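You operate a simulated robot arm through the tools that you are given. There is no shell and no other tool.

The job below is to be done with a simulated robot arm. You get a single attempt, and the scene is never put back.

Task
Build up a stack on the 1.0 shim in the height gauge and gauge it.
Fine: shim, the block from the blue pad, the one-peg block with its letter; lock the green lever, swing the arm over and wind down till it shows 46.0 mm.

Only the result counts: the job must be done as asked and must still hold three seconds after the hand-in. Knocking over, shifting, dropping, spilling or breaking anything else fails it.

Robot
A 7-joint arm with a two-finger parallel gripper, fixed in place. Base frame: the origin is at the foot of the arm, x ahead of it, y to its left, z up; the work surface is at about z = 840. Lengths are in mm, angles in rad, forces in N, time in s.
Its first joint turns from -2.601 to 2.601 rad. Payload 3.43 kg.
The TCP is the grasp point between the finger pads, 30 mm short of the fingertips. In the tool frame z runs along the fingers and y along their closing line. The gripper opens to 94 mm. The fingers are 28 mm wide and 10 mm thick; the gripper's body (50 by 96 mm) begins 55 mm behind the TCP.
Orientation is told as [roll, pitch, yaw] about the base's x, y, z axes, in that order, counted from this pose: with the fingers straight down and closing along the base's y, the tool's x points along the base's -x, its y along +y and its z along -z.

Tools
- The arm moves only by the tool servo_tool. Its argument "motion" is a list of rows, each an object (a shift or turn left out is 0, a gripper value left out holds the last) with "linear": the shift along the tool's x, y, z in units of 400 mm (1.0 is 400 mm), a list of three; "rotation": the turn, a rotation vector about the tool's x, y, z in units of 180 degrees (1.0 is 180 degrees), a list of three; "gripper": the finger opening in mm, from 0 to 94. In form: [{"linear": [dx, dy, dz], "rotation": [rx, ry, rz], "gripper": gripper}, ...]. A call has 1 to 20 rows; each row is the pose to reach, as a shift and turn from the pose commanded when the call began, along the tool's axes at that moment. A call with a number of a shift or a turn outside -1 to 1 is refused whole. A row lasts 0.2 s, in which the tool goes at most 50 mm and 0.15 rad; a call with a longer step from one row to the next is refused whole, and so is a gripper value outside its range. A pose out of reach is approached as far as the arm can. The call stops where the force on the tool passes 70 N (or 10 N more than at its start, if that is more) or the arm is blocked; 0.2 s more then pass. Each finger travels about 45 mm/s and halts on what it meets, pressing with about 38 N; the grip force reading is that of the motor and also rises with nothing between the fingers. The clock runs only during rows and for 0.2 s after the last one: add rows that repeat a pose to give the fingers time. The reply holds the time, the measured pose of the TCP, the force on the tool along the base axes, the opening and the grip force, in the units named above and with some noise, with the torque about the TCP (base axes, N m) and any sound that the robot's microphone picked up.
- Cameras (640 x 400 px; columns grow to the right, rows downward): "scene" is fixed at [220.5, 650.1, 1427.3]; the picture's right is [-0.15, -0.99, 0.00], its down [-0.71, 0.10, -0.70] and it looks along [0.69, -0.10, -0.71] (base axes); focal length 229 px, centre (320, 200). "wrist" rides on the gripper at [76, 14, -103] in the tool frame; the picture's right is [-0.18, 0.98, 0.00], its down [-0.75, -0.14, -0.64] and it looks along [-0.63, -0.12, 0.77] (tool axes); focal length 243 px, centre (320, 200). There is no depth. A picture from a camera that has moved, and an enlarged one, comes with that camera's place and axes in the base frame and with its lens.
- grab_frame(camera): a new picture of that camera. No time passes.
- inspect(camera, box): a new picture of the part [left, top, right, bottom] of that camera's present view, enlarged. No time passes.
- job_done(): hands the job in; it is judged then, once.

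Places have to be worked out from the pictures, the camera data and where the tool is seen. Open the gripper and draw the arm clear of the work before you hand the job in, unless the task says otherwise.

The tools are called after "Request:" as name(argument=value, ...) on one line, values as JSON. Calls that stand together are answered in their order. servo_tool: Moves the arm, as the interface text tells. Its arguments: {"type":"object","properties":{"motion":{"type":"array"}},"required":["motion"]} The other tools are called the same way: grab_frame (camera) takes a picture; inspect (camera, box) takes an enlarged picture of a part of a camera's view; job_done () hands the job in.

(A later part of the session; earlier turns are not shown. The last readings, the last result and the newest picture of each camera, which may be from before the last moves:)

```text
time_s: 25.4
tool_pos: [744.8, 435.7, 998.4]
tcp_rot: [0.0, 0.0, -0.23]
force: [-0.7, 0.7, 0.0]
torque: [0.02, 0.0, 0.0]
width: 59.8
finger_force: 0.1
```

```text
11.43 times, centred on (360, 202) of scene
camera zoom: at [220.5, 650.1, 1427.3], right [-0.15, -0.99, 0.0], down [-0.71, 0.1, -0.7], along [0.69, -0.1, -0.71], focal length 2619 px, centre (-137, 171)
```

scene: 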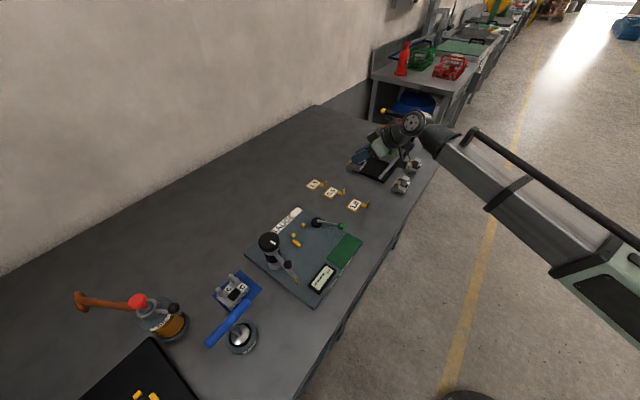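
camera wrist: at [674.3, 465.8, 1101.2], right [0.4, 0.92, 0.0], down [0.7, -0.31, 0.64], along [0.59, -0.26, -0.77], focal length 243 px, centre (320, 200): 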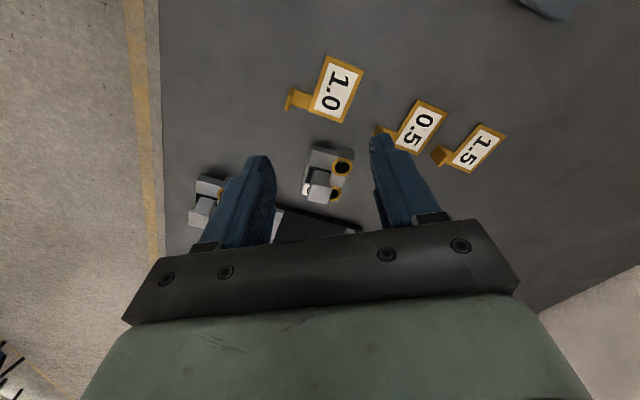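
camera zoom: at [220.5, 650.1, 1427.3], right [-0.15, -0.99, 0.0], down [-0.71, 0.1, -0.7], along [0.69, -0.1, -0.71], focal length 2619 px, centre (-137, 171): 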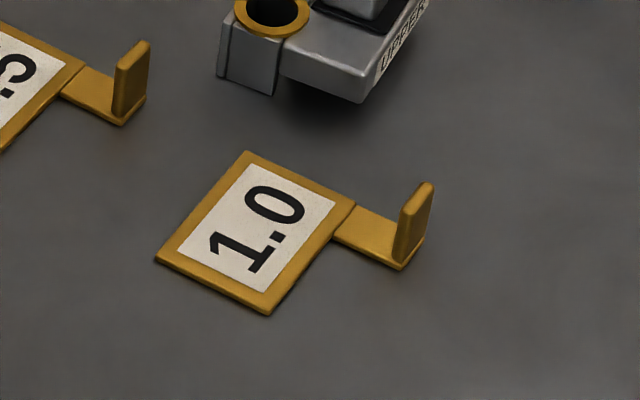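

The 1.0 shim is already in the nest's orientation: long side along -44° and tab toward the front. Its upturned tab is near (731, 405), up to z of about 866. I'll test turning the tool to yaw 135°, which keeps the camera away from the gauge column.

Request:
servo_tool(motion=[{"rotation": [0, 0, -0.0457]}, {"rotation": [0, 0, -0.0913]}, {"rotation": [0, 0, -0.137]}, {"rotation": [0, 0, -0.1827]}, {"rotation": [0, 0, -0.2283]}, {"rotation": [0, 0, -0.274]}, {"rotation": [0, 0, -0.3197]}, {"rotation": [0, 0, -0.3653]}, {"rotation": [0, 0, -0.411]}, {"rotation": [0, 0, -0.4567]}, {"rotation": [0, 0, -0.5023]}, {"rotation": [0, 0, -0.548]}, {"rotation": [0, 0, -0.5937]}, {"rotation": [0, 0, -0.6393]}, {"rotation": [0, 0, -0.685]}, {"rotation": [0, 0, -0.7307]}, {"rotation": [0, 0, -0.7763]}, {"rotation": [0, 0, -0.822]}])

Request:
grab_frame(camera="wrist")

Request:
grab_frame(camera="scene")

```text
time_s: 29.2
tool_pos: [744.5, 435.2, 999.5]
tcp_rot: [0.002, 0.001, 2.36]
force: [-0.3, 1.1, 0.5]
torque: [0.02, -0.01, -0.01]
width: 60.2
finger_force: 0.0
```

```text
taken
camera wrist: at [789.6, 370.6, 1101.7], right [-0.82, -0.57, 0.0], down [-0.43, 0.63, 0.64], along [-0.36, 0.53, -0.77], focal length 243 px, centre (320, 200)
```

wrist: 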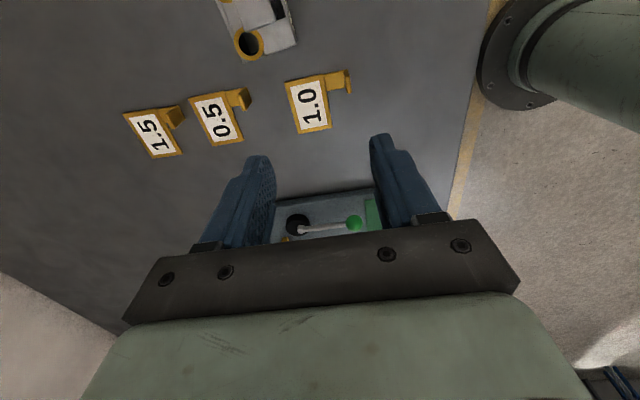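

```text
taken
```

scene: 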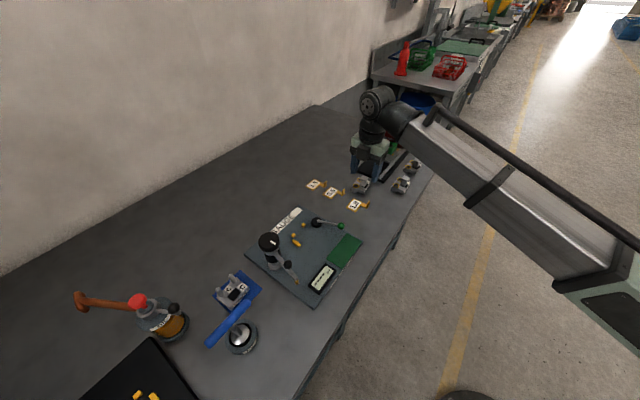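

Yaw 135° works. Before picking the shim I'll go over the nest and measure the locators from directly above.

Request:
servo_tool(motion=[{"linear": [-0.112, -0.033, 0]}, {"linear": [-0.223, -0.067, 0]}, {"linear": [-0.335, -0.1, 0]}, {"linear": [-0.446, -0.134, 0]}, {"linear": [-0.53, -0.16, 0]}, {"linear": [-0.53, -0.16, 0]}])

Request:
grab_frame(camera="wrist")

Request:
inspect(camera="wrist", box=[230, 30, 390, 180])

```text
time_s: 30.6
tool_pos: [640.6, 630.2, 999.9]
tcp_rot: [0.0, -0.001, 2.357]
force: [-0.7, 0.1, -0.5]
torque: [-0.01, 0.03, 0.0]
width: 60.0
finger_force: 0.1
```

```text
taken
camera wrist: at [684.1, 566.0, 1101.6], right [-0.83, -0.56, 0.0], down [-0.43, 0.63, 0.64], along [-0.36, 0.53, -0.77], focal length 243 px, centre (320, 200)
```

wrist: 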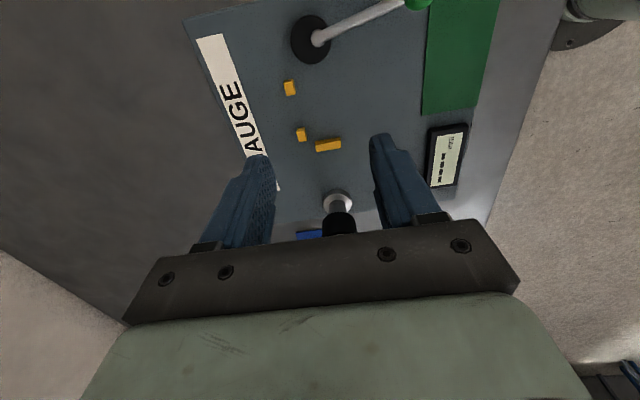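

```text
2.67 times, centred on (310, 105) of wrist
camera zoom: at [684.1, 566.0, 1101.6], right [-0.83, -0.56, 0.0], down [-0.43, 0.63, 0.64], along [-0.36, 0.53, -0.77], focal length 647 px, centre (347, 453)
```

zoom: 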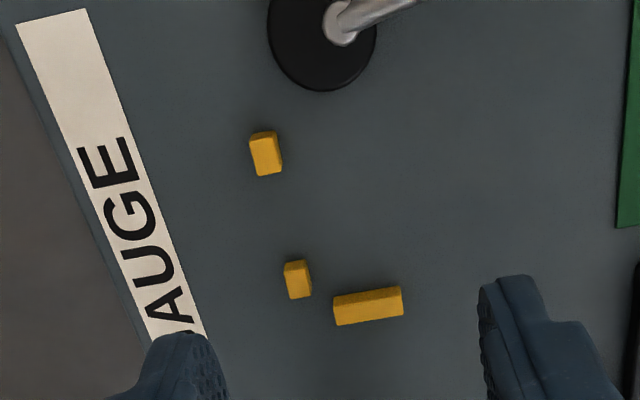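

Request:
inspect(camera="wrist", box=[280, 70, 350, 160])

Request:
inspect(camera="wrist", box=[270, 0, 440, 110])

Request:
inspect(camera="scene", box=[280, 210, 350, 255])

```text
4.44 times, centred on (315, 115) of wrist
camera zoom: at [684.1, 566.0, 1101.6], right [-0.83, -0.56, 0.0], down [-0.43, 0.63, 0.64], along [-0.36, 0.53, -0.77], focal length 1078 px, centre (342, 578)
```

zoom: 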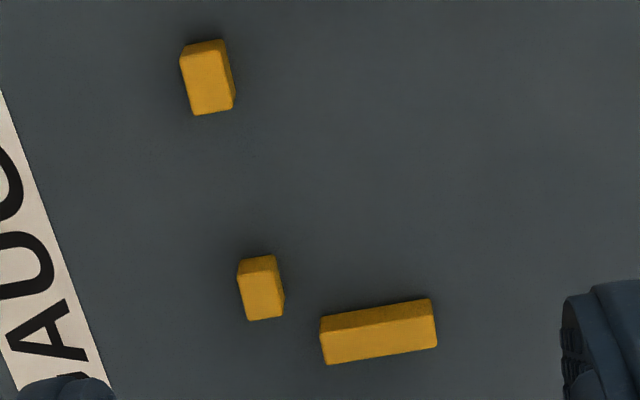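

```text
3.64 times, centred on (355, 55) of wrist
camera zoom: at [684.1, 566.0, 1101.6], right [-0.83, -0.56, 0.0], down [-0.43, 0.63, 0.64], along [-0.36, 0.53, -0.77], focal length 882 px, centre (193, 727)
```

zoom: 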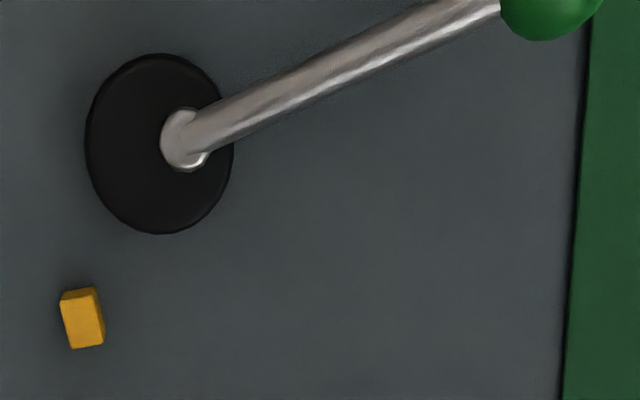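

```text
8.89 times, centred on (315, 232) of scene
camera zoom: at [220.5, 650.1, 1427.3], right [-0.15, -0.99, 0.0], down [-0.71, 0.1, -0.7], along [0.69, -0.1, -0.71], focal length 2037 px, centre (364, -89)
```

zoom: 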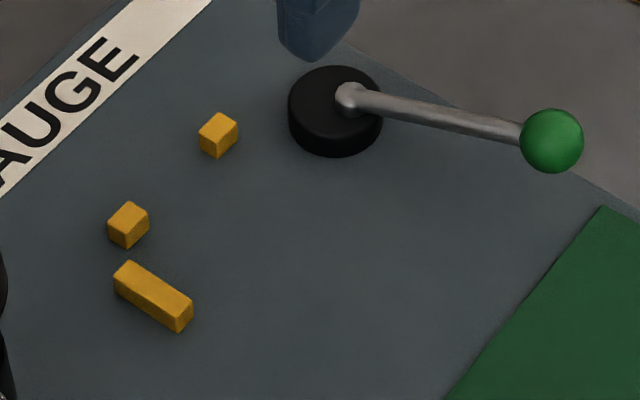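

The locators are measured: bar face at b ≈ -36, nub faces at a ≈ 919, in 45° coordinates. The nub tops are at z ≈ 861 and the plate top at about 852. I'll go back over the shim with the same yaw so both measurements share the same bias.

Request:
servo_tool(motion=[{"linear": [0.11, 0.037, 0], "gripper": 34}, {"linear": [0.22, 0.074, 0]}, {"linear": [0.33, 0.112, 0]}, {"linear": [0.44, 0.149, 0]}, {"linear": [0.54, 0.186, 0]}, {"linear": [0.54, 0.186, 0]}])

Request:
grab_frame(camera="wrist")

Request:
inspect(camera="wrist", box=[270, 70, 380, 150])

```text
time_s: 32.0
tool_pos: [740.0, 424.9, 997.4]
tcp_rot: [0.0, -0.002, 2.359]
force: [0.4, 0.5, 0.3]
torque: [0.03, -0.01, -0.01]
width: 34.0
finger_force: 0.0
```

```text
taken
camera wrist: at [784.7, 360.1, 1100.8], right [-0.83, -0.56, 0.0], down [-0.43, 0.63, 0.64], along [-0.36, 0.53, -0.77], focal length 243 px, centre (320, 200)
```

wrist: 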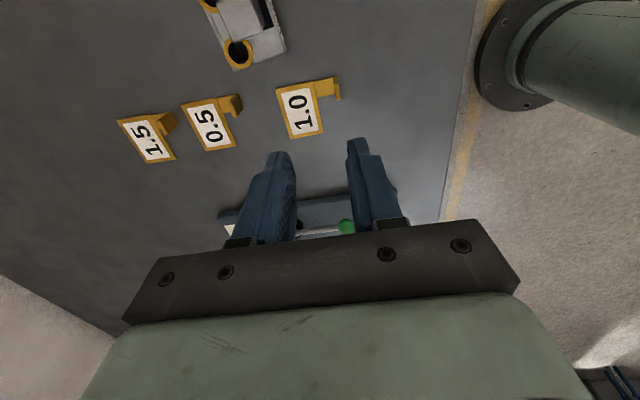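

```text
5.00 times, centred on (325, 110) of wrist
camera zoom: at [784.7, 360.1, 1100.8], right [-0.83, -0.56, 0.0], down [-0.43, 0.63, 0.64], along [-0.36, 0.53, -0.77], focal length 1213 px, centre (295, 650)
```

zoom: 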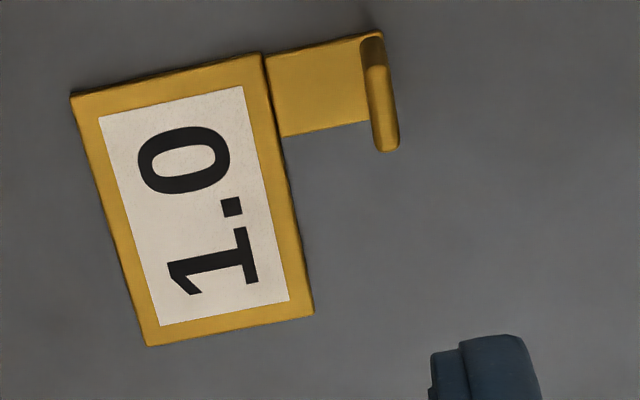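

At the same yaw, the shim plate spans a 827–867 and b 184–239.6, turned +1°. The upturned tab is at a ≈ 806.5, b ≈ 232.5. I'll align over the tab and descend toward it.

Request:
servo_tool(motion=[{"linear": [0.024, 0.043, 0.0], "rotation": [0, 0, -0.005]}, {"linear": [0.024, 0.043, 0.08], "rotation": [0, 0, -0.005]}, {"linear": [0.024, 0.043, 0.16], "rotation": [0, 0, -0.005]}, {"linear": [0.024, 0.043, 0.22], "rotation": [0, 0, -0.005]}, {"linear": [0.024, 0.043, 0.26], "rotation": [0, 0, -0.005]}, {"linear": [0.024, 0.043, 0.26], "rotation": [0, 0, -0.005]}])

Request:
grab_frame(camera="wrist")

Request:
inspect(camera="wrist", box=[260, 100, 400, 240])

Request:
inspect(camera="scene", box=[330, 170, 400, 220])

```text
time_s: 33.4
tool_pos: [735.4, 404.1, 894.2]
tcp_rot: [0.001, 0.001, 2.372]
force: [0.6, -1.0, -0.2]
torque: [0.03, -0.02, 0.01]
width: 34.0
finger_force: 0.0
```

```text
taken
camera wrist: at [780.4, 341.9, 996.4], right [-0.82, -0.58, 0.0], down [-0.44, 0.63, 0.64], along [-0.37, 0.52, -0.77], focal length 243 px, centre (320, 200)
```

wrist: 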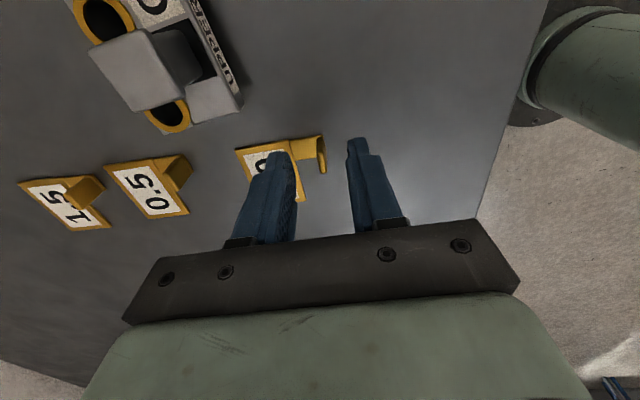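

```text
2.86 times, centred on (330, 170) of wrist
camera zoom: at [780.4, 341.9, 996.4], right [-0.82, -0.58, 0.0], down [-0.44, 0.63, 0.64], along [-0.37, 0.52, -0.77], focal length 693 px, centre (291, 286)
```

zoom: 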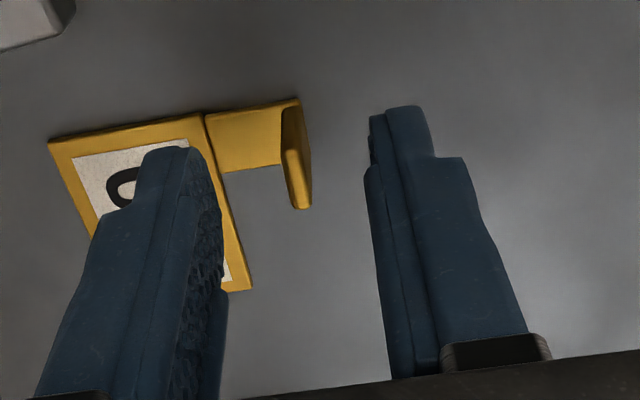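

```text
8.00 times, centred on (365, 195) of scene
camera zoom: at [220.5, 650.1, 1427.3], right [-0.15, -0.99, 0.0], down [-0.71, 0.1, -0.7], along [0.69, -0.1, -0.71], focal length 1833 px, centre (-40, 240)
```

zoom: 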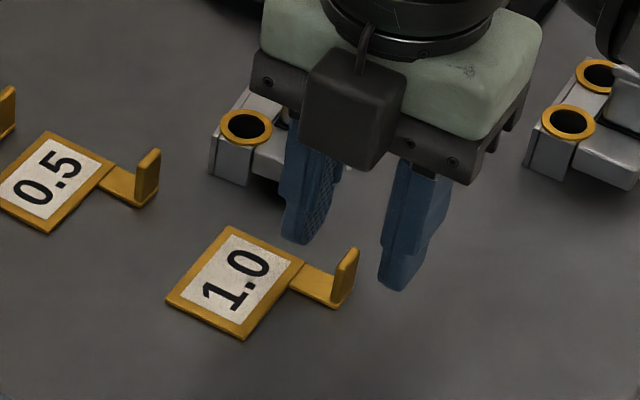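

The upturned tab sits about 2 mm beyond the finger centre, so I'll shift slightly. Then I'll descend the last 16 mm and close on it.

Request:
servo_tool(motion=[{"linear": [0.005, 0.0045, 0.0]}, {"linear": [0.005, 0.0045, 0.025]}, {"linear": [0.005, 0.0045, 0.041]}, {"linear": [0.005, 0.0045, 0.041]}])

Request:
inspect(camera="wrist", box=[260, 100, 400, 240])

Request:
inspect(camera="scene", box=[330, 170, 400, 220])

```text
time_s: 34.4
tool_pos: [735.8, 404.1, 879.0]
tcp_rot: [0.001, -0.001, 2.373]
force: [-0.3, 0.4, 0.0]
torque: [-0.02, -0.04, 0.05]
width: 33.7
finger_force: 0.1
```

```text
2.86 times, centred on (330, 170) of wrist
camera zoom: at [780.4, 339.3, 981.0], right [-0.82, -0.58, 0.0], down [-0.44, 0.63, 0.64], along [-0.37, 0.52, -0.77], focal length 693 px, centre (291, 286)
```

zoom: 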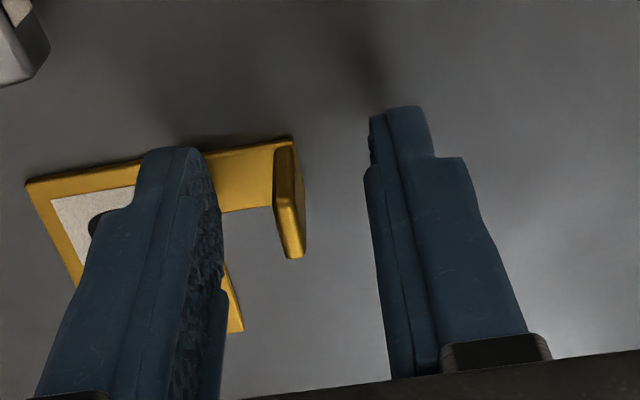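

```text
8.00 times, centred on (365, 195) of scene
camera zoom: at [220.5, 650.1, 1427.3], right [-0.15, -0.99, 0.0], down [-0.71, 0.1, -0.7], along [0.69, -0.1, -0.71], focal length 1833 px, centre (-40, 240)
```

zoom: 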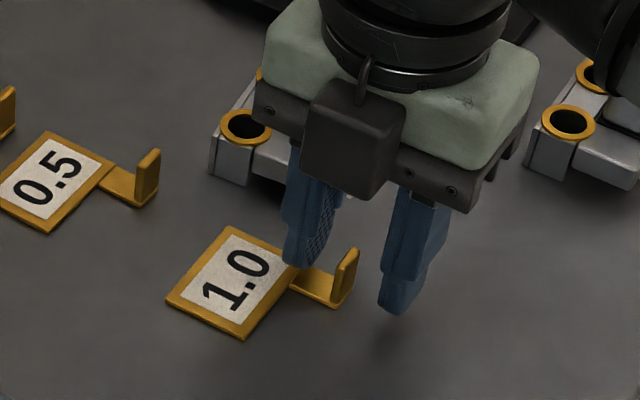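

The upturned tab is centred between the fingers, so I'll close on it.

Request:
servo_tool(motion=[{"gripper": 0}, {"gripper": 0}, {"gripper": 0}, {"gripper": 0}])

Request:
inspect(camera="wrist", box=[240, 90, 400, 240])

```text
time_s: 35.4
tool_pos: [733.3, 403.3, 878.7]
tcp_rot: [0.0, 0.0, 2.372]
force: [0.9, 0.2, -0.1]
torque: [-0.01, -0.01, 0.02]
width: 3.7
finger_force: 37.9
```

```text
2.67 times, centred on (320, 165) of wrist
camera zoom: at [780.4, 339.3, 981.0], right [-0.82, -0.58, 0.0], down [-0.44, 0.63, 0.64], along [-0.37, 0.52, -0.77], focal length 647 px, centre (320, 293)
```

zoom: 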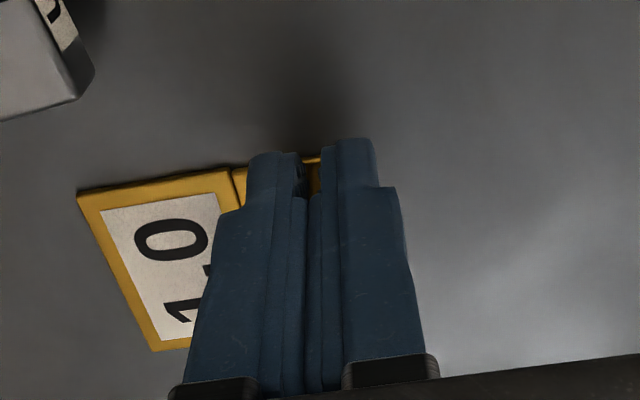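

The tab is gripped at 3.7 mm. I'll lift 110 mm and check how the shim hangs in the fingers.

Request:
servo_tool(motion=[{"linear": [0, 0, -0.03]}, {"linear": [0, 0, -0.1]}, {"linear": [0, 0, -0.19]}, {"linear": [0, 0, -0.275]}, {"linear": [0, 0, -0.275]}])

Request:
inspect(camera="wrist", box=[240, 90, 400, 240])

Request:
inspect(camera="scene", box=[330, 130, 430, 200])

```text
time_s: 36.6
tool_pos: [736.2, 401.7, 989.3]
tcp_rot: [0.001, -0.001, 2.371]
force: [0.2, 0.5, -0.9]
torque: [-0.01, 0.0, -0.03]
width: 3.8
finger_force: 38.3
```

```text
2.67 times, centred on (320, 165) of wrist
camera zoom: at [781.2, 338.8, 1091.5], right [-0.82, -0.58, 0.0], down [-0.44, 0.63, 0.64], along [-0.37, 0.52, -0.77], focal length 647 px, centre (320, 293)
```

zoom: 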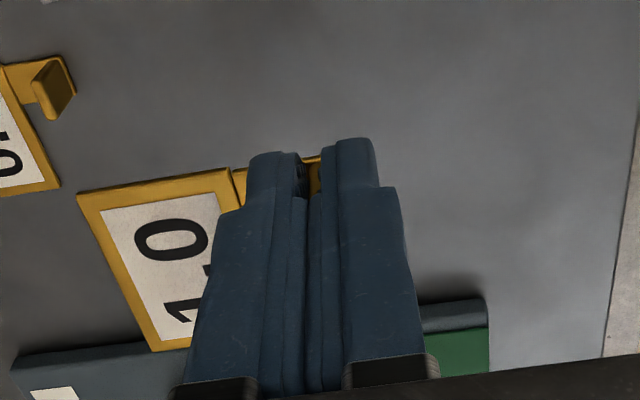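

```text
5.71 times, centred on (380, 165) of scene
camera zoom: at [220.5, 650.1, 1427.3], right [-0.15, -0.99, 0.0], down [-0.71, 0.1, -0.7], along [0.69, -0.1, -0.71], focal length 1309 px, centre (-23, 400)
```

zoom: 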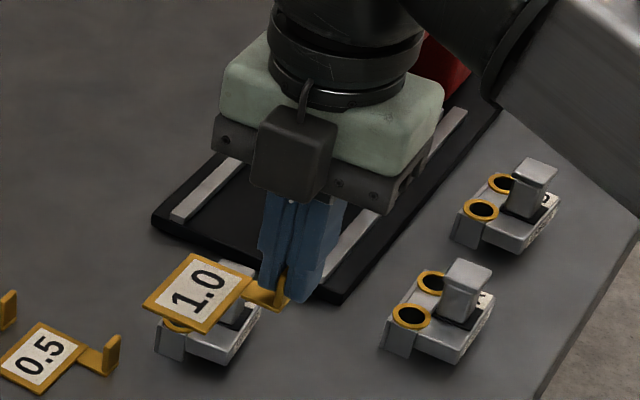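

The shim hangs level and hasn't slipped. I'll carry it over the nest at this height, correct the yaw to 135.0°, and then check the alignment.

Request:
servo_tool(motion=[{"linear": [-0.06, -0.015, 0], "rotation": [0, 0, 0.001]}, {"linear": [-0.16, -0.04, 0], "rotation": [0, 0, 0.002]}, {"linear": [-0.27, -0.068, 0], "rotation": [0, 0, 0.003]}, {"linear": [-0.38, -0.095, 0], "rotation": [0, 0, 0.004]}, {"linear": [-0.48, -0.12, 0], "rotation": [0, 0, 0.0051]}, {"linear": [-0.5498, -0.138, 0], "rotation": [0, 0, 0.0051]}, {"linear": [-0.5498, -0.138, 0], "rotation": [0, 0, 0.0051]}])

Request:
grab_frame(camera="wrist")

Request:
inspect(camera="wrist", box=[230, 60, 390, 220])

Request:
inspect(camera="scene", box=[260, 180, 380, 260])

```text
time_s: 38.2
tool_pos: [614.4, 598.2, 987.9]
tcp_rot: [-0.001, 0.0, 2.357]
force: [0.1, 0.0, -0.7]
torque: [-0.03, 0.03, -0.02]
width: 3.8
finger_force: 38.0
```

```text
taken
camera wrist: at [659.9, 533.2, 1090.7], right [-0.83, -0.56, 0.0], down [-0.43, 0.63, 0.64], along [-0.36, 0.53, -0.77], focal length 243 px, centre (320, 200)
```

wrist: 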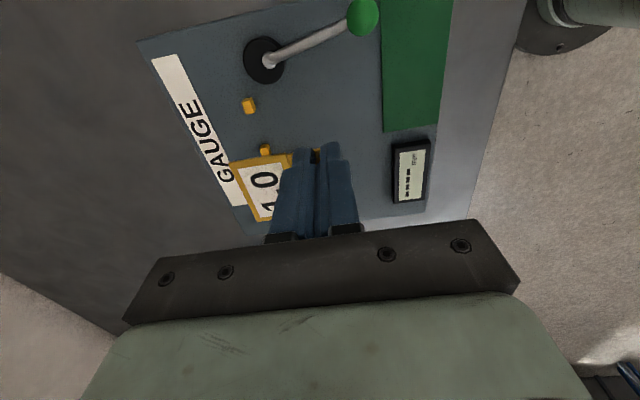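

```text
2.50 times, centred on (310, 140) of wrist
camera zoom: at [659.9, 533.2, 1090.7], right [-0.83, -0.56, 0.0], down [-0.43, 0.63, 0.64], along [-0.36, 0.53, -0.77], focal length 606 px, centre (345, 350)
```

zoom: 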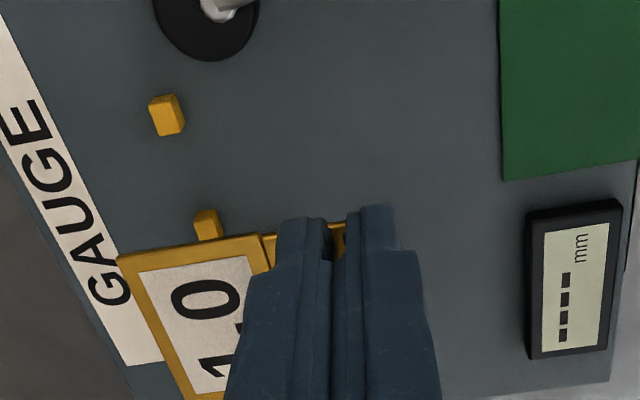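

```text
5.00 times, centred on (320, 220) of scene
camera zoom: at [220.5, 650.1, 1427.3], right [-0.15, -0.99, 0.0], down [-0.71, 0.1, -0.7], along [0.69, -0.1, -0.71], focal length 1146 px, centre (320, 100)
```

zoom: 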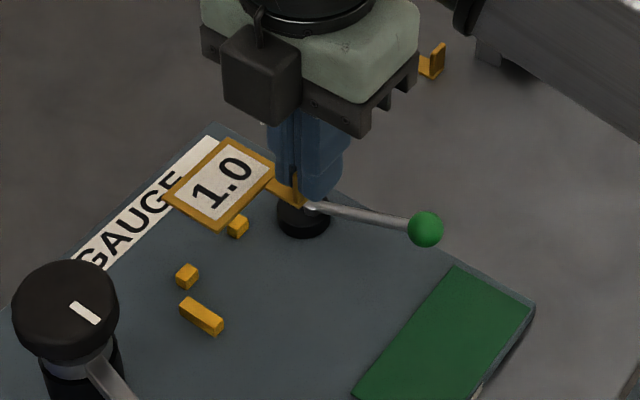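

The shim is over the nest. I'll zoom in on the nubs and the shim's edge together to get their relative offset in a single picture.

Request:
inspect(camera="wrist", box=[225, 90, 325, 180])

Request:
inspect(camera="wrist", box=[225, 140, 325, 230])

```text
4.44 times, centred on (275, 135) of wrist
camera zoom: at [659.9, 533.2, 1090.7], right [-0.83, -0.56, 0.0], down [-0.43, 0.63, 0.64], along [-0.36, 0.53, -0.77], focal length 1078 px, centre (520, 489)
```

zoom: 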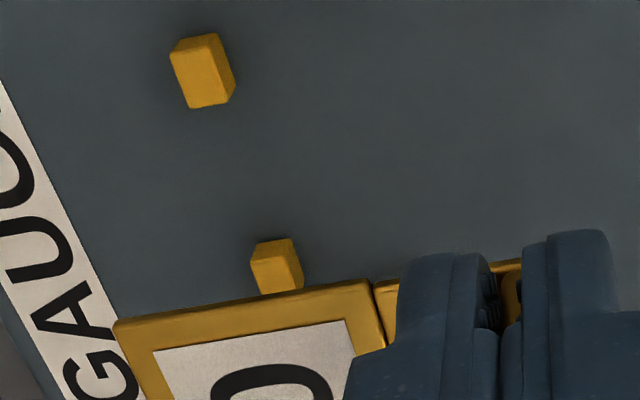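

```text
4.44 times, centred on (275, 185) of wrist
camera zoom: at [659.9, 533.2, 1090.7], right [-0.83, -0.56, 0.0], down [-0.43, 0.63, 0.64], along [-0.36, 0.53, -0.77], focal length 1078 px, centre (520, 267)
```

zoom: 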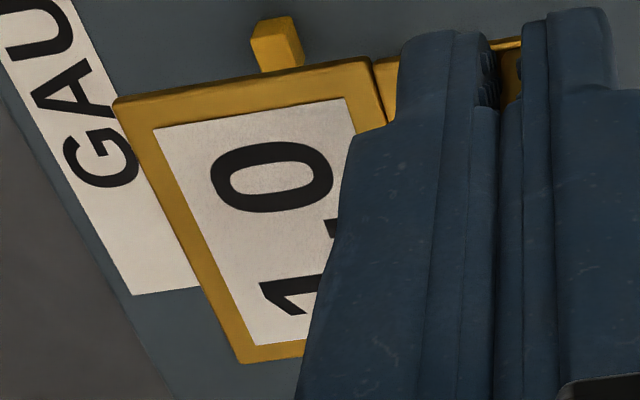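

In the shared picture the shim's edge is about 1 mm short of the nub faces, but it needs about +2 mm in b to clear the bar. I'll apply that and lower to just above the plate.

Request:
servo_tool(motion=[{"linear": [0.0055, 0.0008, 0.0]}, {"linear": [0.0055, 0.0008, 0.08]}, {"linear": [0.0055, 0.0008, 0.16]}, {"linear": [0.0055, 0.0008, 0.21]}, {"linear": [0.0055, 0.0008, 0.226]}, {"linear": [0.0055, 0.0008, 0.226]}])

Request:
inspect(camera="wrist", box=[220, 90, 380, 230])

Request:
inspect(camera="scene", box=[270, 200, 350, 255])

```text
time_s: 39.6
tool_pos: [616.8, 593.9, 899.1]
tcp_rot: [0.0, -0.003, 2.358]
force: [0.2, -0.3, -1.0]
torque: [0.02, 0.0, 0.01]
width: 4.1
finger_force: 37.9
```

```text
2.86 times, centred on (300, 160) of wrist
camera zoom: at [661.6, 529.9, 1000.8], right [-0.83, -0.56, 0.0], down [-0.43, 0.63, 0.64], along [-0.36, 0.53, -0.77], focal length 693 px, centre (377, 314)
```

zoom: 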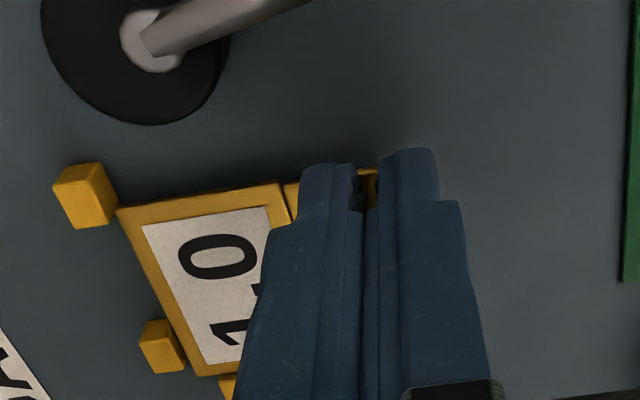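

```text
7.27 times, centred on (310, 228) of scene
camera zoom: at [220.5, 650.1, 1427.3], right [-0.15, -0.99, 0.0], down [-0.71, 0.1, -0.7], along [0.69, -0.1, -0.71], focal length 1666 px, centre (393, 0)
```

zoom: 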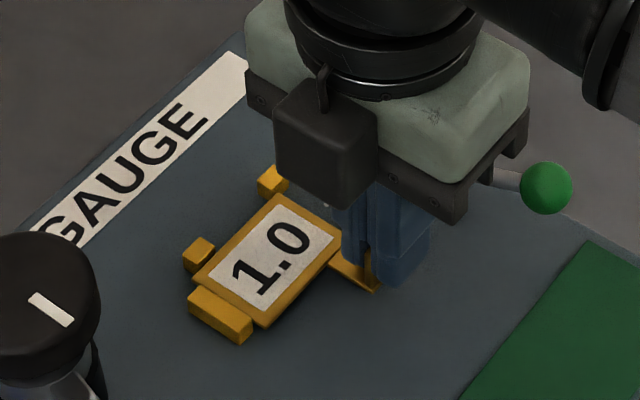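

The shim sits between the locators with gaps of roughly 1–1.5 mm. I'll lower it the last few millimetres slowly and watch the force.

Request:
servo_tool(motion=[{"linear": [0, 0, 0.008]}, {"linear": [0, 0, 0.0145]}, {"linear": [0, 0, 0.0165]}, {"linear": [0, 0, 0.0165]}])

Request:
inspect(camera="wrist", box=[220, 90, 380, 230])

```text
time_s: 40.6
tool_pos: [616.5, 595.3, 893.0]
tcp_rot: [-0.004, -0.002, 2.357]
force: [1.5, 0.8, 30.6]
torque: [0.25, 0.07, -0.01]
width: 4.0
finger_force: 37.6
```

```text
2.86 times, centred on (300, 160) of wrist
camera zoom: at [661.1, 529.6, 995.7], right [-0.83, -0.56, 0.0], down [-0.43, 0.63, 0.64], along [-0.36, 0.53, -0.77], focal length 693 px, centre (377, 314)
```

zoom: 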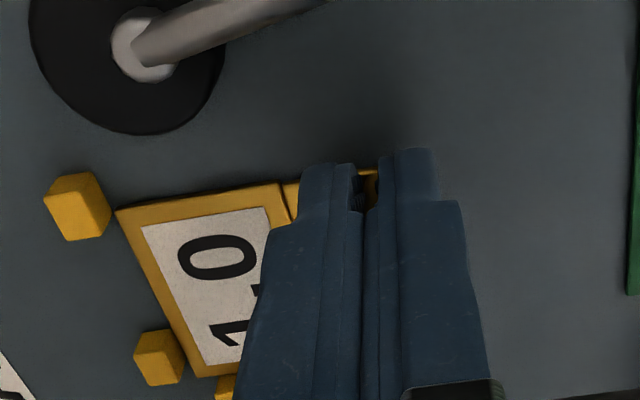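

It's in contact with the plate, at 30 N. I'll ease off slightly, then release the tab by opening only a little so the fingers stay clear of the lever disc.

Request:
servo_tool(motion=[{"linear": [0, 0, -0.002]}, {"linear": [0, 0, -0.002], "gripper": 16}, {"linear": [0, 0, -0.002], "gripper": 16}, {"linear": [0, 0, -0.002], "gripper": 16}])

Request:
inspect(camera="wrist", box=[220, 90, 380, 230])

```text
time_s: 41.6
tool_pos: [617.1, 593.4, 891.9]
tcp_rot: [0.0, 0.0, 2.355]
force: [-0.6, -0.1, 0.2]
torque: [0.03, -0.03, -0.01]
width: 16.2
finger_force: 0.1
```

```text
2.86 times, centred on (300, 160) of wrist
camera zoom: at [661.5, 529.9, 994.6], right [-0.83, -0.56, 0.0], down [-0.43, 0.63, 0.64], along [-0.36, 0.53, -0.77], focal length 693 px, centre (377, 314)
```

zoom: 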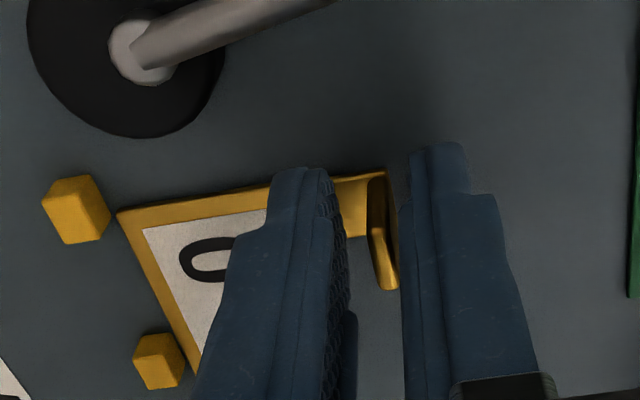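

The shim is released and lying flat in the nest. I'll raise straight up and check it.

Request:
servo_tool(motion=[{"linear": [0, 0, -0.02]}, {"linear": [0, 0, -0.06]}, {"linear": [0, 0, -0.15]}, {"linear": [0, 0, -0.25]}, {"linear": [0, 0, -0.32]}])

Request:
inspect(camera="wrist", box=[240, 40, 400, 180])

Request:
inspect(camera="scene", box=[270, 200, 350, 255])

```text
time_s: 42.8
tool_pos: [616.4, 594.7, 1021.5]
tcp_rot: [0.0, 0.0, 2.358]
force: [0.0, -0.4, 0.6]
torque: [-0.01, 0.01, -0.01]
width: 15.9
finger_force: 0.0
```

```text
2.86 times, centred on (320, 110) of wrist
camera zoom: at [661.3, 530.4, 1123.2], right [-0.83, -0.56, 0.0], down [-0.43, 0.63, 0.64], along [-0.36, 0.53, -0.77], focal length 693 px, centre (320, 457)
```

zoom: 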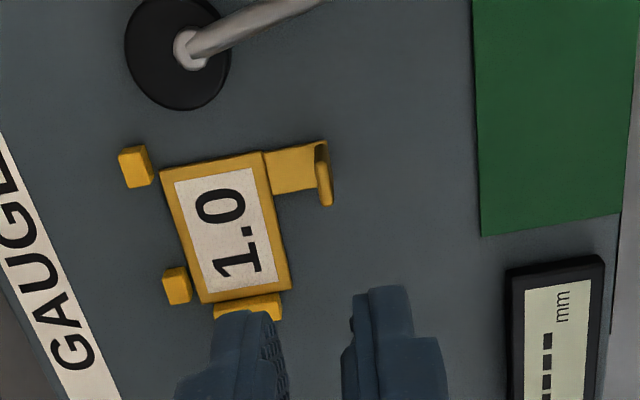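

```text
7.27 times, centred on (310, 228) of scene
camera zoom: at [220.5, 650.1, 1427.3], right [-0.15, -0.99, 0.0], down [-0.71, 0.1, -0.7], along [0.69, -0.1, -0.71], focal length 1666 px, centre (393, 0)
```

zoom: 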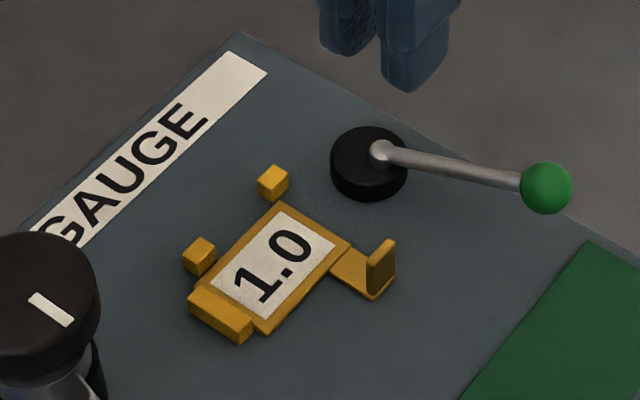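

The 1.0 shim is in the nest, against the bar with small gaps. Next I'll rise, turn to yaw 45° and go over the LOWER block on the blue pad to look at it.

Request:
servo_tool(motion=[{"linear": [0, 0, -0.1], "rotation": [0, 0, 0.0455]}, {"linear": [-0.065, -0.012, -0.1], "rotation": [0, 0, 0.091]}, {"linear": [-0.131, -0.024, -0.1], "rotation": [0, 0, 0.1365]}, {"linear": [-0.196, -0.036, -0.1], "rotation": [0, 0, 0.182]}, {"linear": [-0.262, -0.047, -0.1], "rotation": [0, 0, 0.2275]}, {"linear": [-0.328, -0.059, -0.1], "rotation": [0, 0, 0.273]}, {"linear": [-0.393, -0.071, -0.1], "rotation": [0, 0, 0.3185]}, {"linear": [-0.459, -0.083, -0.1], "rotation": [0, 0, 0.364]}, {"linear": [-0.524, -0.095, -0.1], "rotation": [0, 0, 0.4095]}, {"linear": [-0.59, -0.107, -0.1], "rotation": [0, 0, 0.455]}, {"linear": [-0.655, -0.1185, -0.1], "rotation": [0, 0, 0.5]}])

Request:
grab_frame(camera="wrist")

Request:
grab_frame(camera="scene")

```text
time_s: 45.2
tool_pos: [464.1, 814.2, 1061.2]
tcp_rot: [0.003, 0.0, 0.783]
force: [-0.6, -0.3, 0.2]
torque: [0.01, -0.03, 0.0]
width: 16.2
finger_force: 0.0
```

```text
taken
camera wrist: at [401.4, 769.3, 1163.8], right [-0.56, 0.83, 0.0], down [0.63, 0.43, 0.64], along [0.53, 0.36, -0.77], focal length 243 px, centre (320, 200)
```

wrist: 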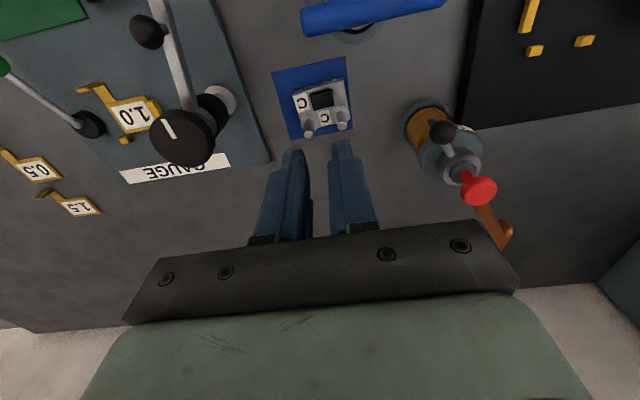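

```text
taken
```

scene: 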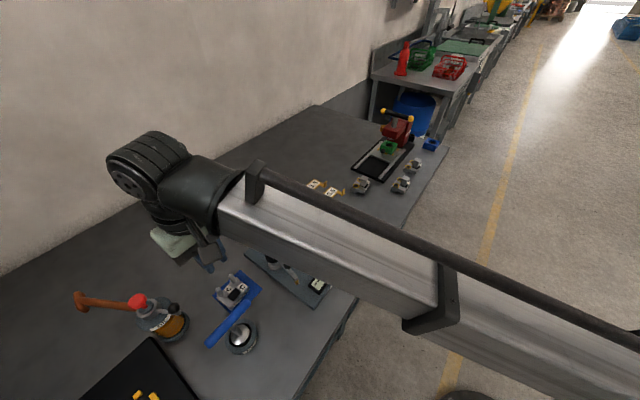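

Request:
inspect(camera="wrist", box=[260, 40, 380, 150])

Request:
inspect(camera="wrist", box=[80, 0, 280, 200])

```text
3.64 times, centred on (320, 95) of wrist
camera zoom: at [401.4, 769.3, 1163.8], right [-0.56, 0.83, 0.0], down [0.63, 0.43, 0.64], along [0.53, 0.36, -0.77], focal length 882 px, centre (320, 582)
```

zoom: 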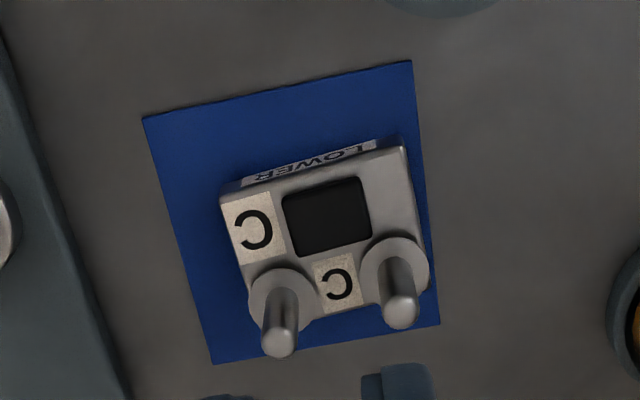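

```text
2.00 times, centred on (180, 100) of wrist
camera zoom: at [401.4, 769.3, 1163.8], right [-0.56, 0.83, 0.0], down [0.63, 0.43, 0.64], along [0.53, 0.36, -0.77], focal length 485 px, centre (600, 400)
```

zoom: 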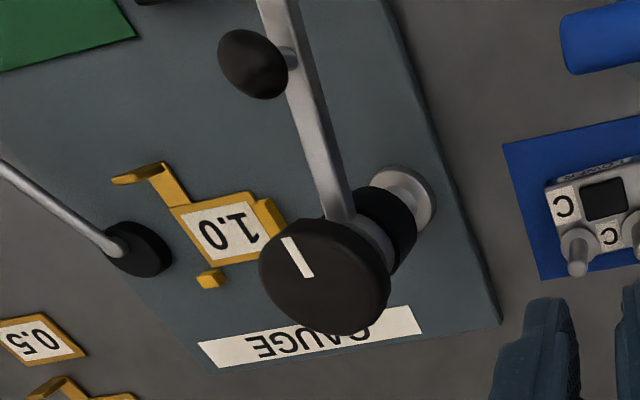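

LOWER C has two tall round pegs at about (478.5, 852) and (508, 826). Their tops are near z 901, the flanges near 863, and the block is turned about +4°. I'll grip the two pegs from outside, starting with alignment at yaw 49° with the fingers open at a higher z.

Request:
servo_tool(motion=[{"linear": [-0.03, -0.002, 0.0], "rotation": [0, 0, -0.008], "gripper": 72}, {"linear": [-0.06, -0.004, 0.04], "rotation": [0, 0, -0.016]}, {"linear": [-0.0965, -0.007, 0.1], "rotation": [0, 0, -0.0236]}, {"linear": [-0.0965, -0.007, 0.17], "rotation": [0, 0, -0.0236]}, {"linear": [-0.0965, -0.007, 0.24], "rotation": [0, 0, -0.0236]}, {"linear": [-0.0965, -0.007, 0.25], "rotation": [0, 0, -0.0236]}])

Request:
grab_frame(camera="wrist")

Request:
inspect(camera="scene", box=[190, 220, 310, 340])

```text
time_s: 46.6
tool_pos: [495.1, 838.8, 959.7]
tcp_rot: [0.002, 0.0, 0.859]
force: [-0.1, 0.5, 0.1]
torque: [0.02, 0.04, -0.03]
width: 71.9
finger_force: 0.0
```

```text
taken
camera wrist: at [434.8, 789.5, 1063.0], right [-0.62, 0.78, 0.0], down [0.6, 0.48, 0.64], along [0.5, 0.4, -0.77], focal length 243 px, centre (320, 200)
```

wrist: 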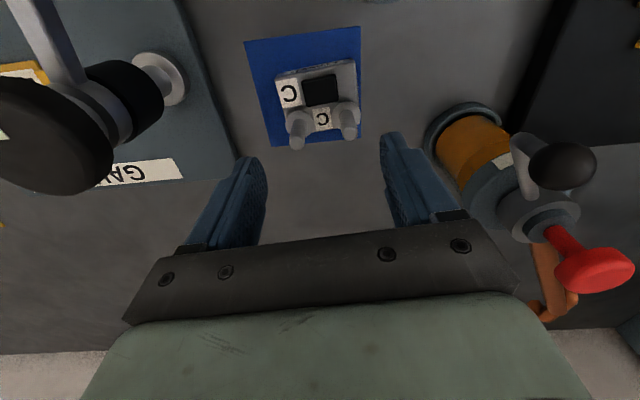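

```text
3.33 times, centred on (250, 280) of scene
camera zoom: at [220.5, 650.1, 1427.3], right [-0.15, -0.99, 0.0], down [-0.71, 0.1, -0.7], along [0.69, -0.1, -0.71], focal length 764 px, centre (553, -67)
```

zoom: 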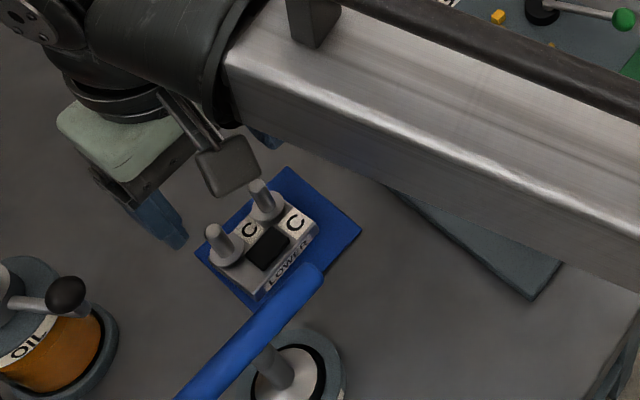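

The fingers straddle the block with room to spare, and the handle and oil can are clear. I'll zoom in on the pegs to fine-tune the alignment before descending.

Request:
inspect(camera="wrist", box=[240, 50, 400, 200])

```text
2.67 times, centred on (320, 125) of wrist
camera zoom: at [434.8, 789.5, 1063.0], right [-0.62, 0.78, 0.0], down [0.6, 0.48, 0.64], along [0.5, 0.4, -0.77], focal length 647 px, centre (320, 400)
```

zoom: 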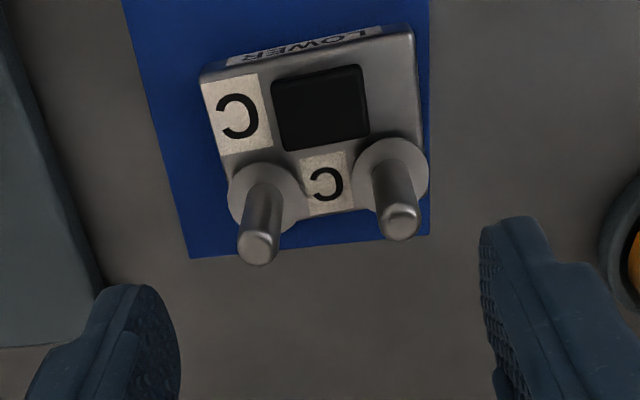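

The pegs are confirmed at (508.5, 826.6) and (478.3, 852.0). I'll make a 2 mm correction and descend to z ≈ 898 so the fingertips stop just above the flanges.

Request:
servo_tool(motion=[{"linear": [0.001, 0.005, 0.0], "rotation": [0, 0, -0.003]}, {"linear": [0.001, 0.005, 0.06], "rotation": [0, 0, -0.003]}, {"linear": [0.001, 0.005, 0.115], "rotation": [0, 0, -0.003]}, {"linear": [0.001, 0.005, 0.14], "rotation": [0, 0, -0.003]}, {"linear": [0.001, 0.005, 0.153], "rotation": [0, 0, -0.003]}, {"linear": [0.001, 0.005, 0.153], "rotation": [0, 0, -0.003]}])

Request:
inspect(camera="wrist", box=[200, 80, 440, 240])

Request:
inspect(camera="scene", box=[190, 220, 310, 340])

```text
time_s: 48.0
tool_pos: [492.8, 840.5, 899.3]
tcp_rot: [0.0, 0.0, 0.868]
force: [0.9, 0.7, -0.2]
torque: [-0.03, 0.01, 0.01]
width: 72.3
finger_force: 0.1
```

```text
2.50 times, centred on (320, 160) of wrist
camera zoom: at [433.6, 790.6, 1002.1], right [-0.63, 0.78, 0.0], down [0.59, 0.48, 0.64], along [0.5, 0.41, -0.77], focal length 606 px, centre (320, 300)
```

zoom: 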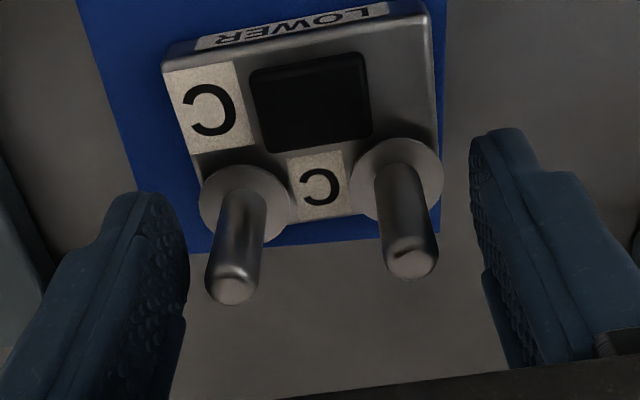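

```text
3.33 times, centred on (250, 280) of scene
camera zoom: at [220.5, 650.1, 1427.3], right [-0.15, -0.99, 0.0], down [-0.71, 0.1, -0.7], along [0.69, -0.1, -0.71], focal length 764 px, centre (553, -67)
```

zoom: 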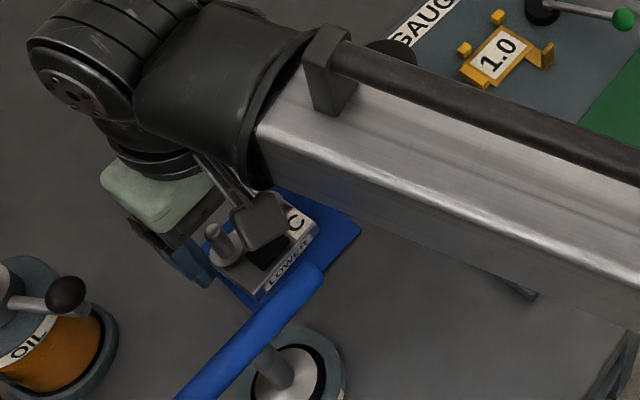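

Both pegs are centred between the pads. I'll close on them.

Request:
servo_tool(motion=[{"gripper": 35}, {"gripper": 35}, {"gripper": 35}, {"gripper": 35}])

Request:
inspect(camera="wrist", box=[200, 80, 440, 240])

```text
time_s: 49.0
tool_pos: [493.5, 839.9, 899.0]
tcp_rot: [-0.001, 0.001, 0.867]
force: [2.0, -1.7, 0.4]
torque: [-0.01, -0.17, -0.05]
width: 51.6
finger_force: 38.0
```

```text
2.50 times, centred on (320, 160) of wrist
camera zoom: at [433.8, 790.5, 1002.2], right [-0.63, 0.78, 0.0], down [0.59, 0.48, 0.64], along [0.5, 0.41, -0.77], focal length 606 px, centre (320, 300)
```

zoom: 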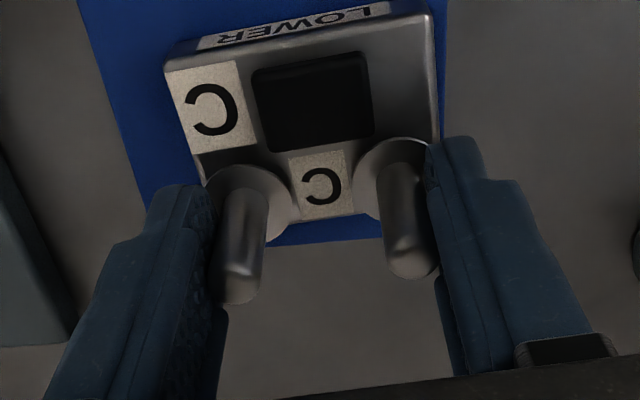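

Both pegs are gripped, 51.6 mm across. I'll lift gently and check that the block hangs level.

Request:
servo_tool(motion=[{"linear": [0, 0, -0.01]}, {"linear": [0, 0, -0.03]}, {"linear": [0, 0, -0.08]}, {"linear": [0, 0, -0.16]}, {"linear": [0, 0, -0.25]}, {"linear": [0, 0, -0.25]}])

Request:
inspect(camera="wrist", box=[200, 80, 440, 240])

Request:
inspect(camera="scene", box=[190, 200, 310, 300])

```text
time_s: 50.4
tool_pos: [493.3, 840.1, 999.5]
tcp_rot: [0.001, 0.001, 0.87]
force: [0.3, 0.7, -4.1]
torque: [0.0, 0.01, 0.03]
width: 51.1
finger_force: 38.0
```

```text
2.50 times, centred on (320, 160) of wrist
camera zoom: at [433.7, 789.6, 1102.4], right [-0.63, 0.78, 0.0], down [0.59, 0.48, 0.64], along [0.5, 0.41, -0.77], focal length 606 px, centre (320, 300)
```

zoom: 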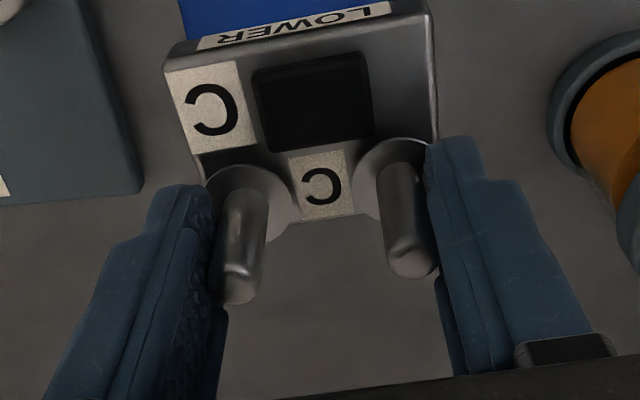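

```text
4.00 times, centred on (250, 250) of scene
camera zoom: at [220.5, 650.1, 1427.3], right [-0.15, -0.99, 0.0], down [-0.71, 0.1, -0.7], along [0.69, -0.1, -0.71], focal length 916 px, centre (600, 0)
```

zoom: 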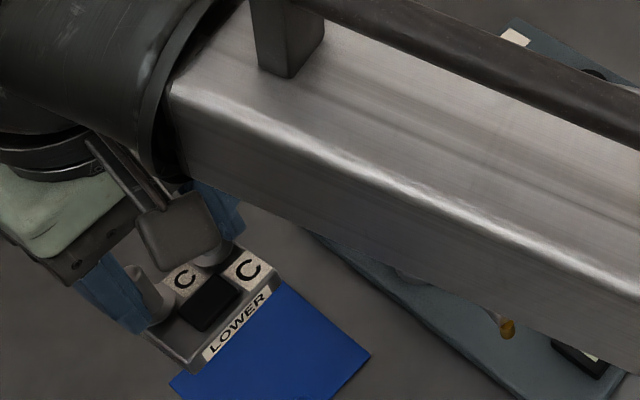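

It's lifted level with no slip, about 4 N. I'll raise higher to clear the gauge's knob, then carry it over the nest and turn back to yaw 45°.

Request:
servo_tool(motion=[{"linear": [0, 0, -0.1]}, {"linear": [0, 0, -0.2125]}, {"linear": [0.015, -0.06, -0.2125], "rotation": [0, 0, 0.003]}, {"linear": [0.04, -0.16, -0.2125], "rotation": [0, 0, 0.008]}, {"linear": [0.067, -0.27, -0.2125], "rotation": [0, 0, 0.013]}, {"linear": [0.095, -0.38, -0.2125], "rotation": [0, 0, 0.018]}, {"linear": [0.122, -0.49, -0.2125], "rotation": [0, 0, 0.023]}, {"linear": [0.149, -0.5965, -0.2125], "rotation": [0, 0, 0.0267]}, {"linear": [0.149, -0.5965, -0.2125], "rotation": [0, 0, 0.0267]}])

Request:
grab_frame(camera="wrist")

Request:
inspect(camera="scene", box=[250, 160, 370, 270])

```text
time_s: 52.4
tool_pos: [637.7, 639.0, 1085.0]
tcp_rot: [0.003, 0.001, 0.787]
force: [-0.4, 0.0, -4.3]
torque: [0.06, -0.01, 0.02]
width: 51.5
finger_force: 37.7
```

```text
taken
camera wrist: at [572.8, 595.0, 1187.6], right [-0.56, 0.83, 0.0], down [0.63, 0.43, 0.64], along [0.53, 0.36, -0.77], focal length 243 px, centre (320, 200)
```

wrist: 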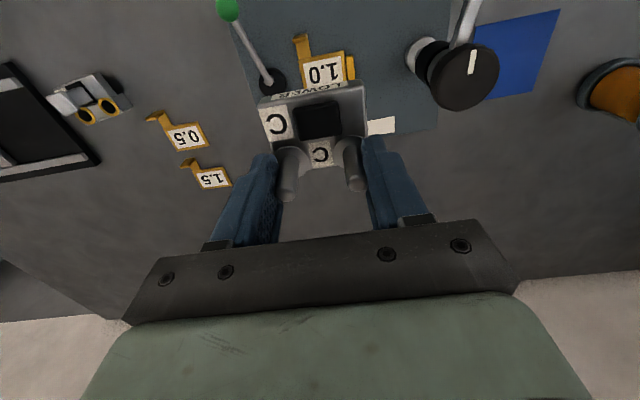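

```text
3.64 times, centred on (310, 215) of scene
camera zoom: at [220.5, 650.1, 1427.3], right [-0.15, -0.99, 0.0], down [-0.71, 0.1, -0.7], along [0.69, -0.1, -0.71], focal length 833 px, centre (356, 146)
```

zoom: 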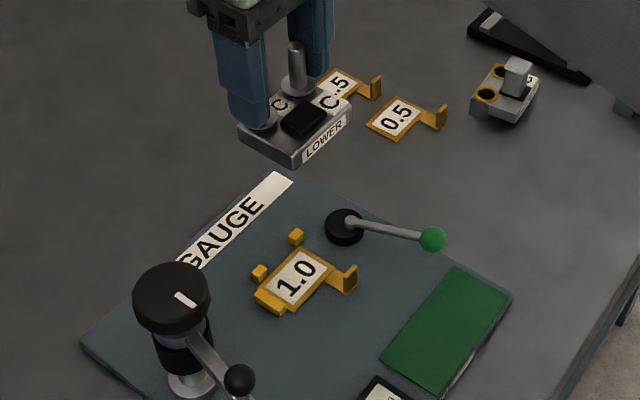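

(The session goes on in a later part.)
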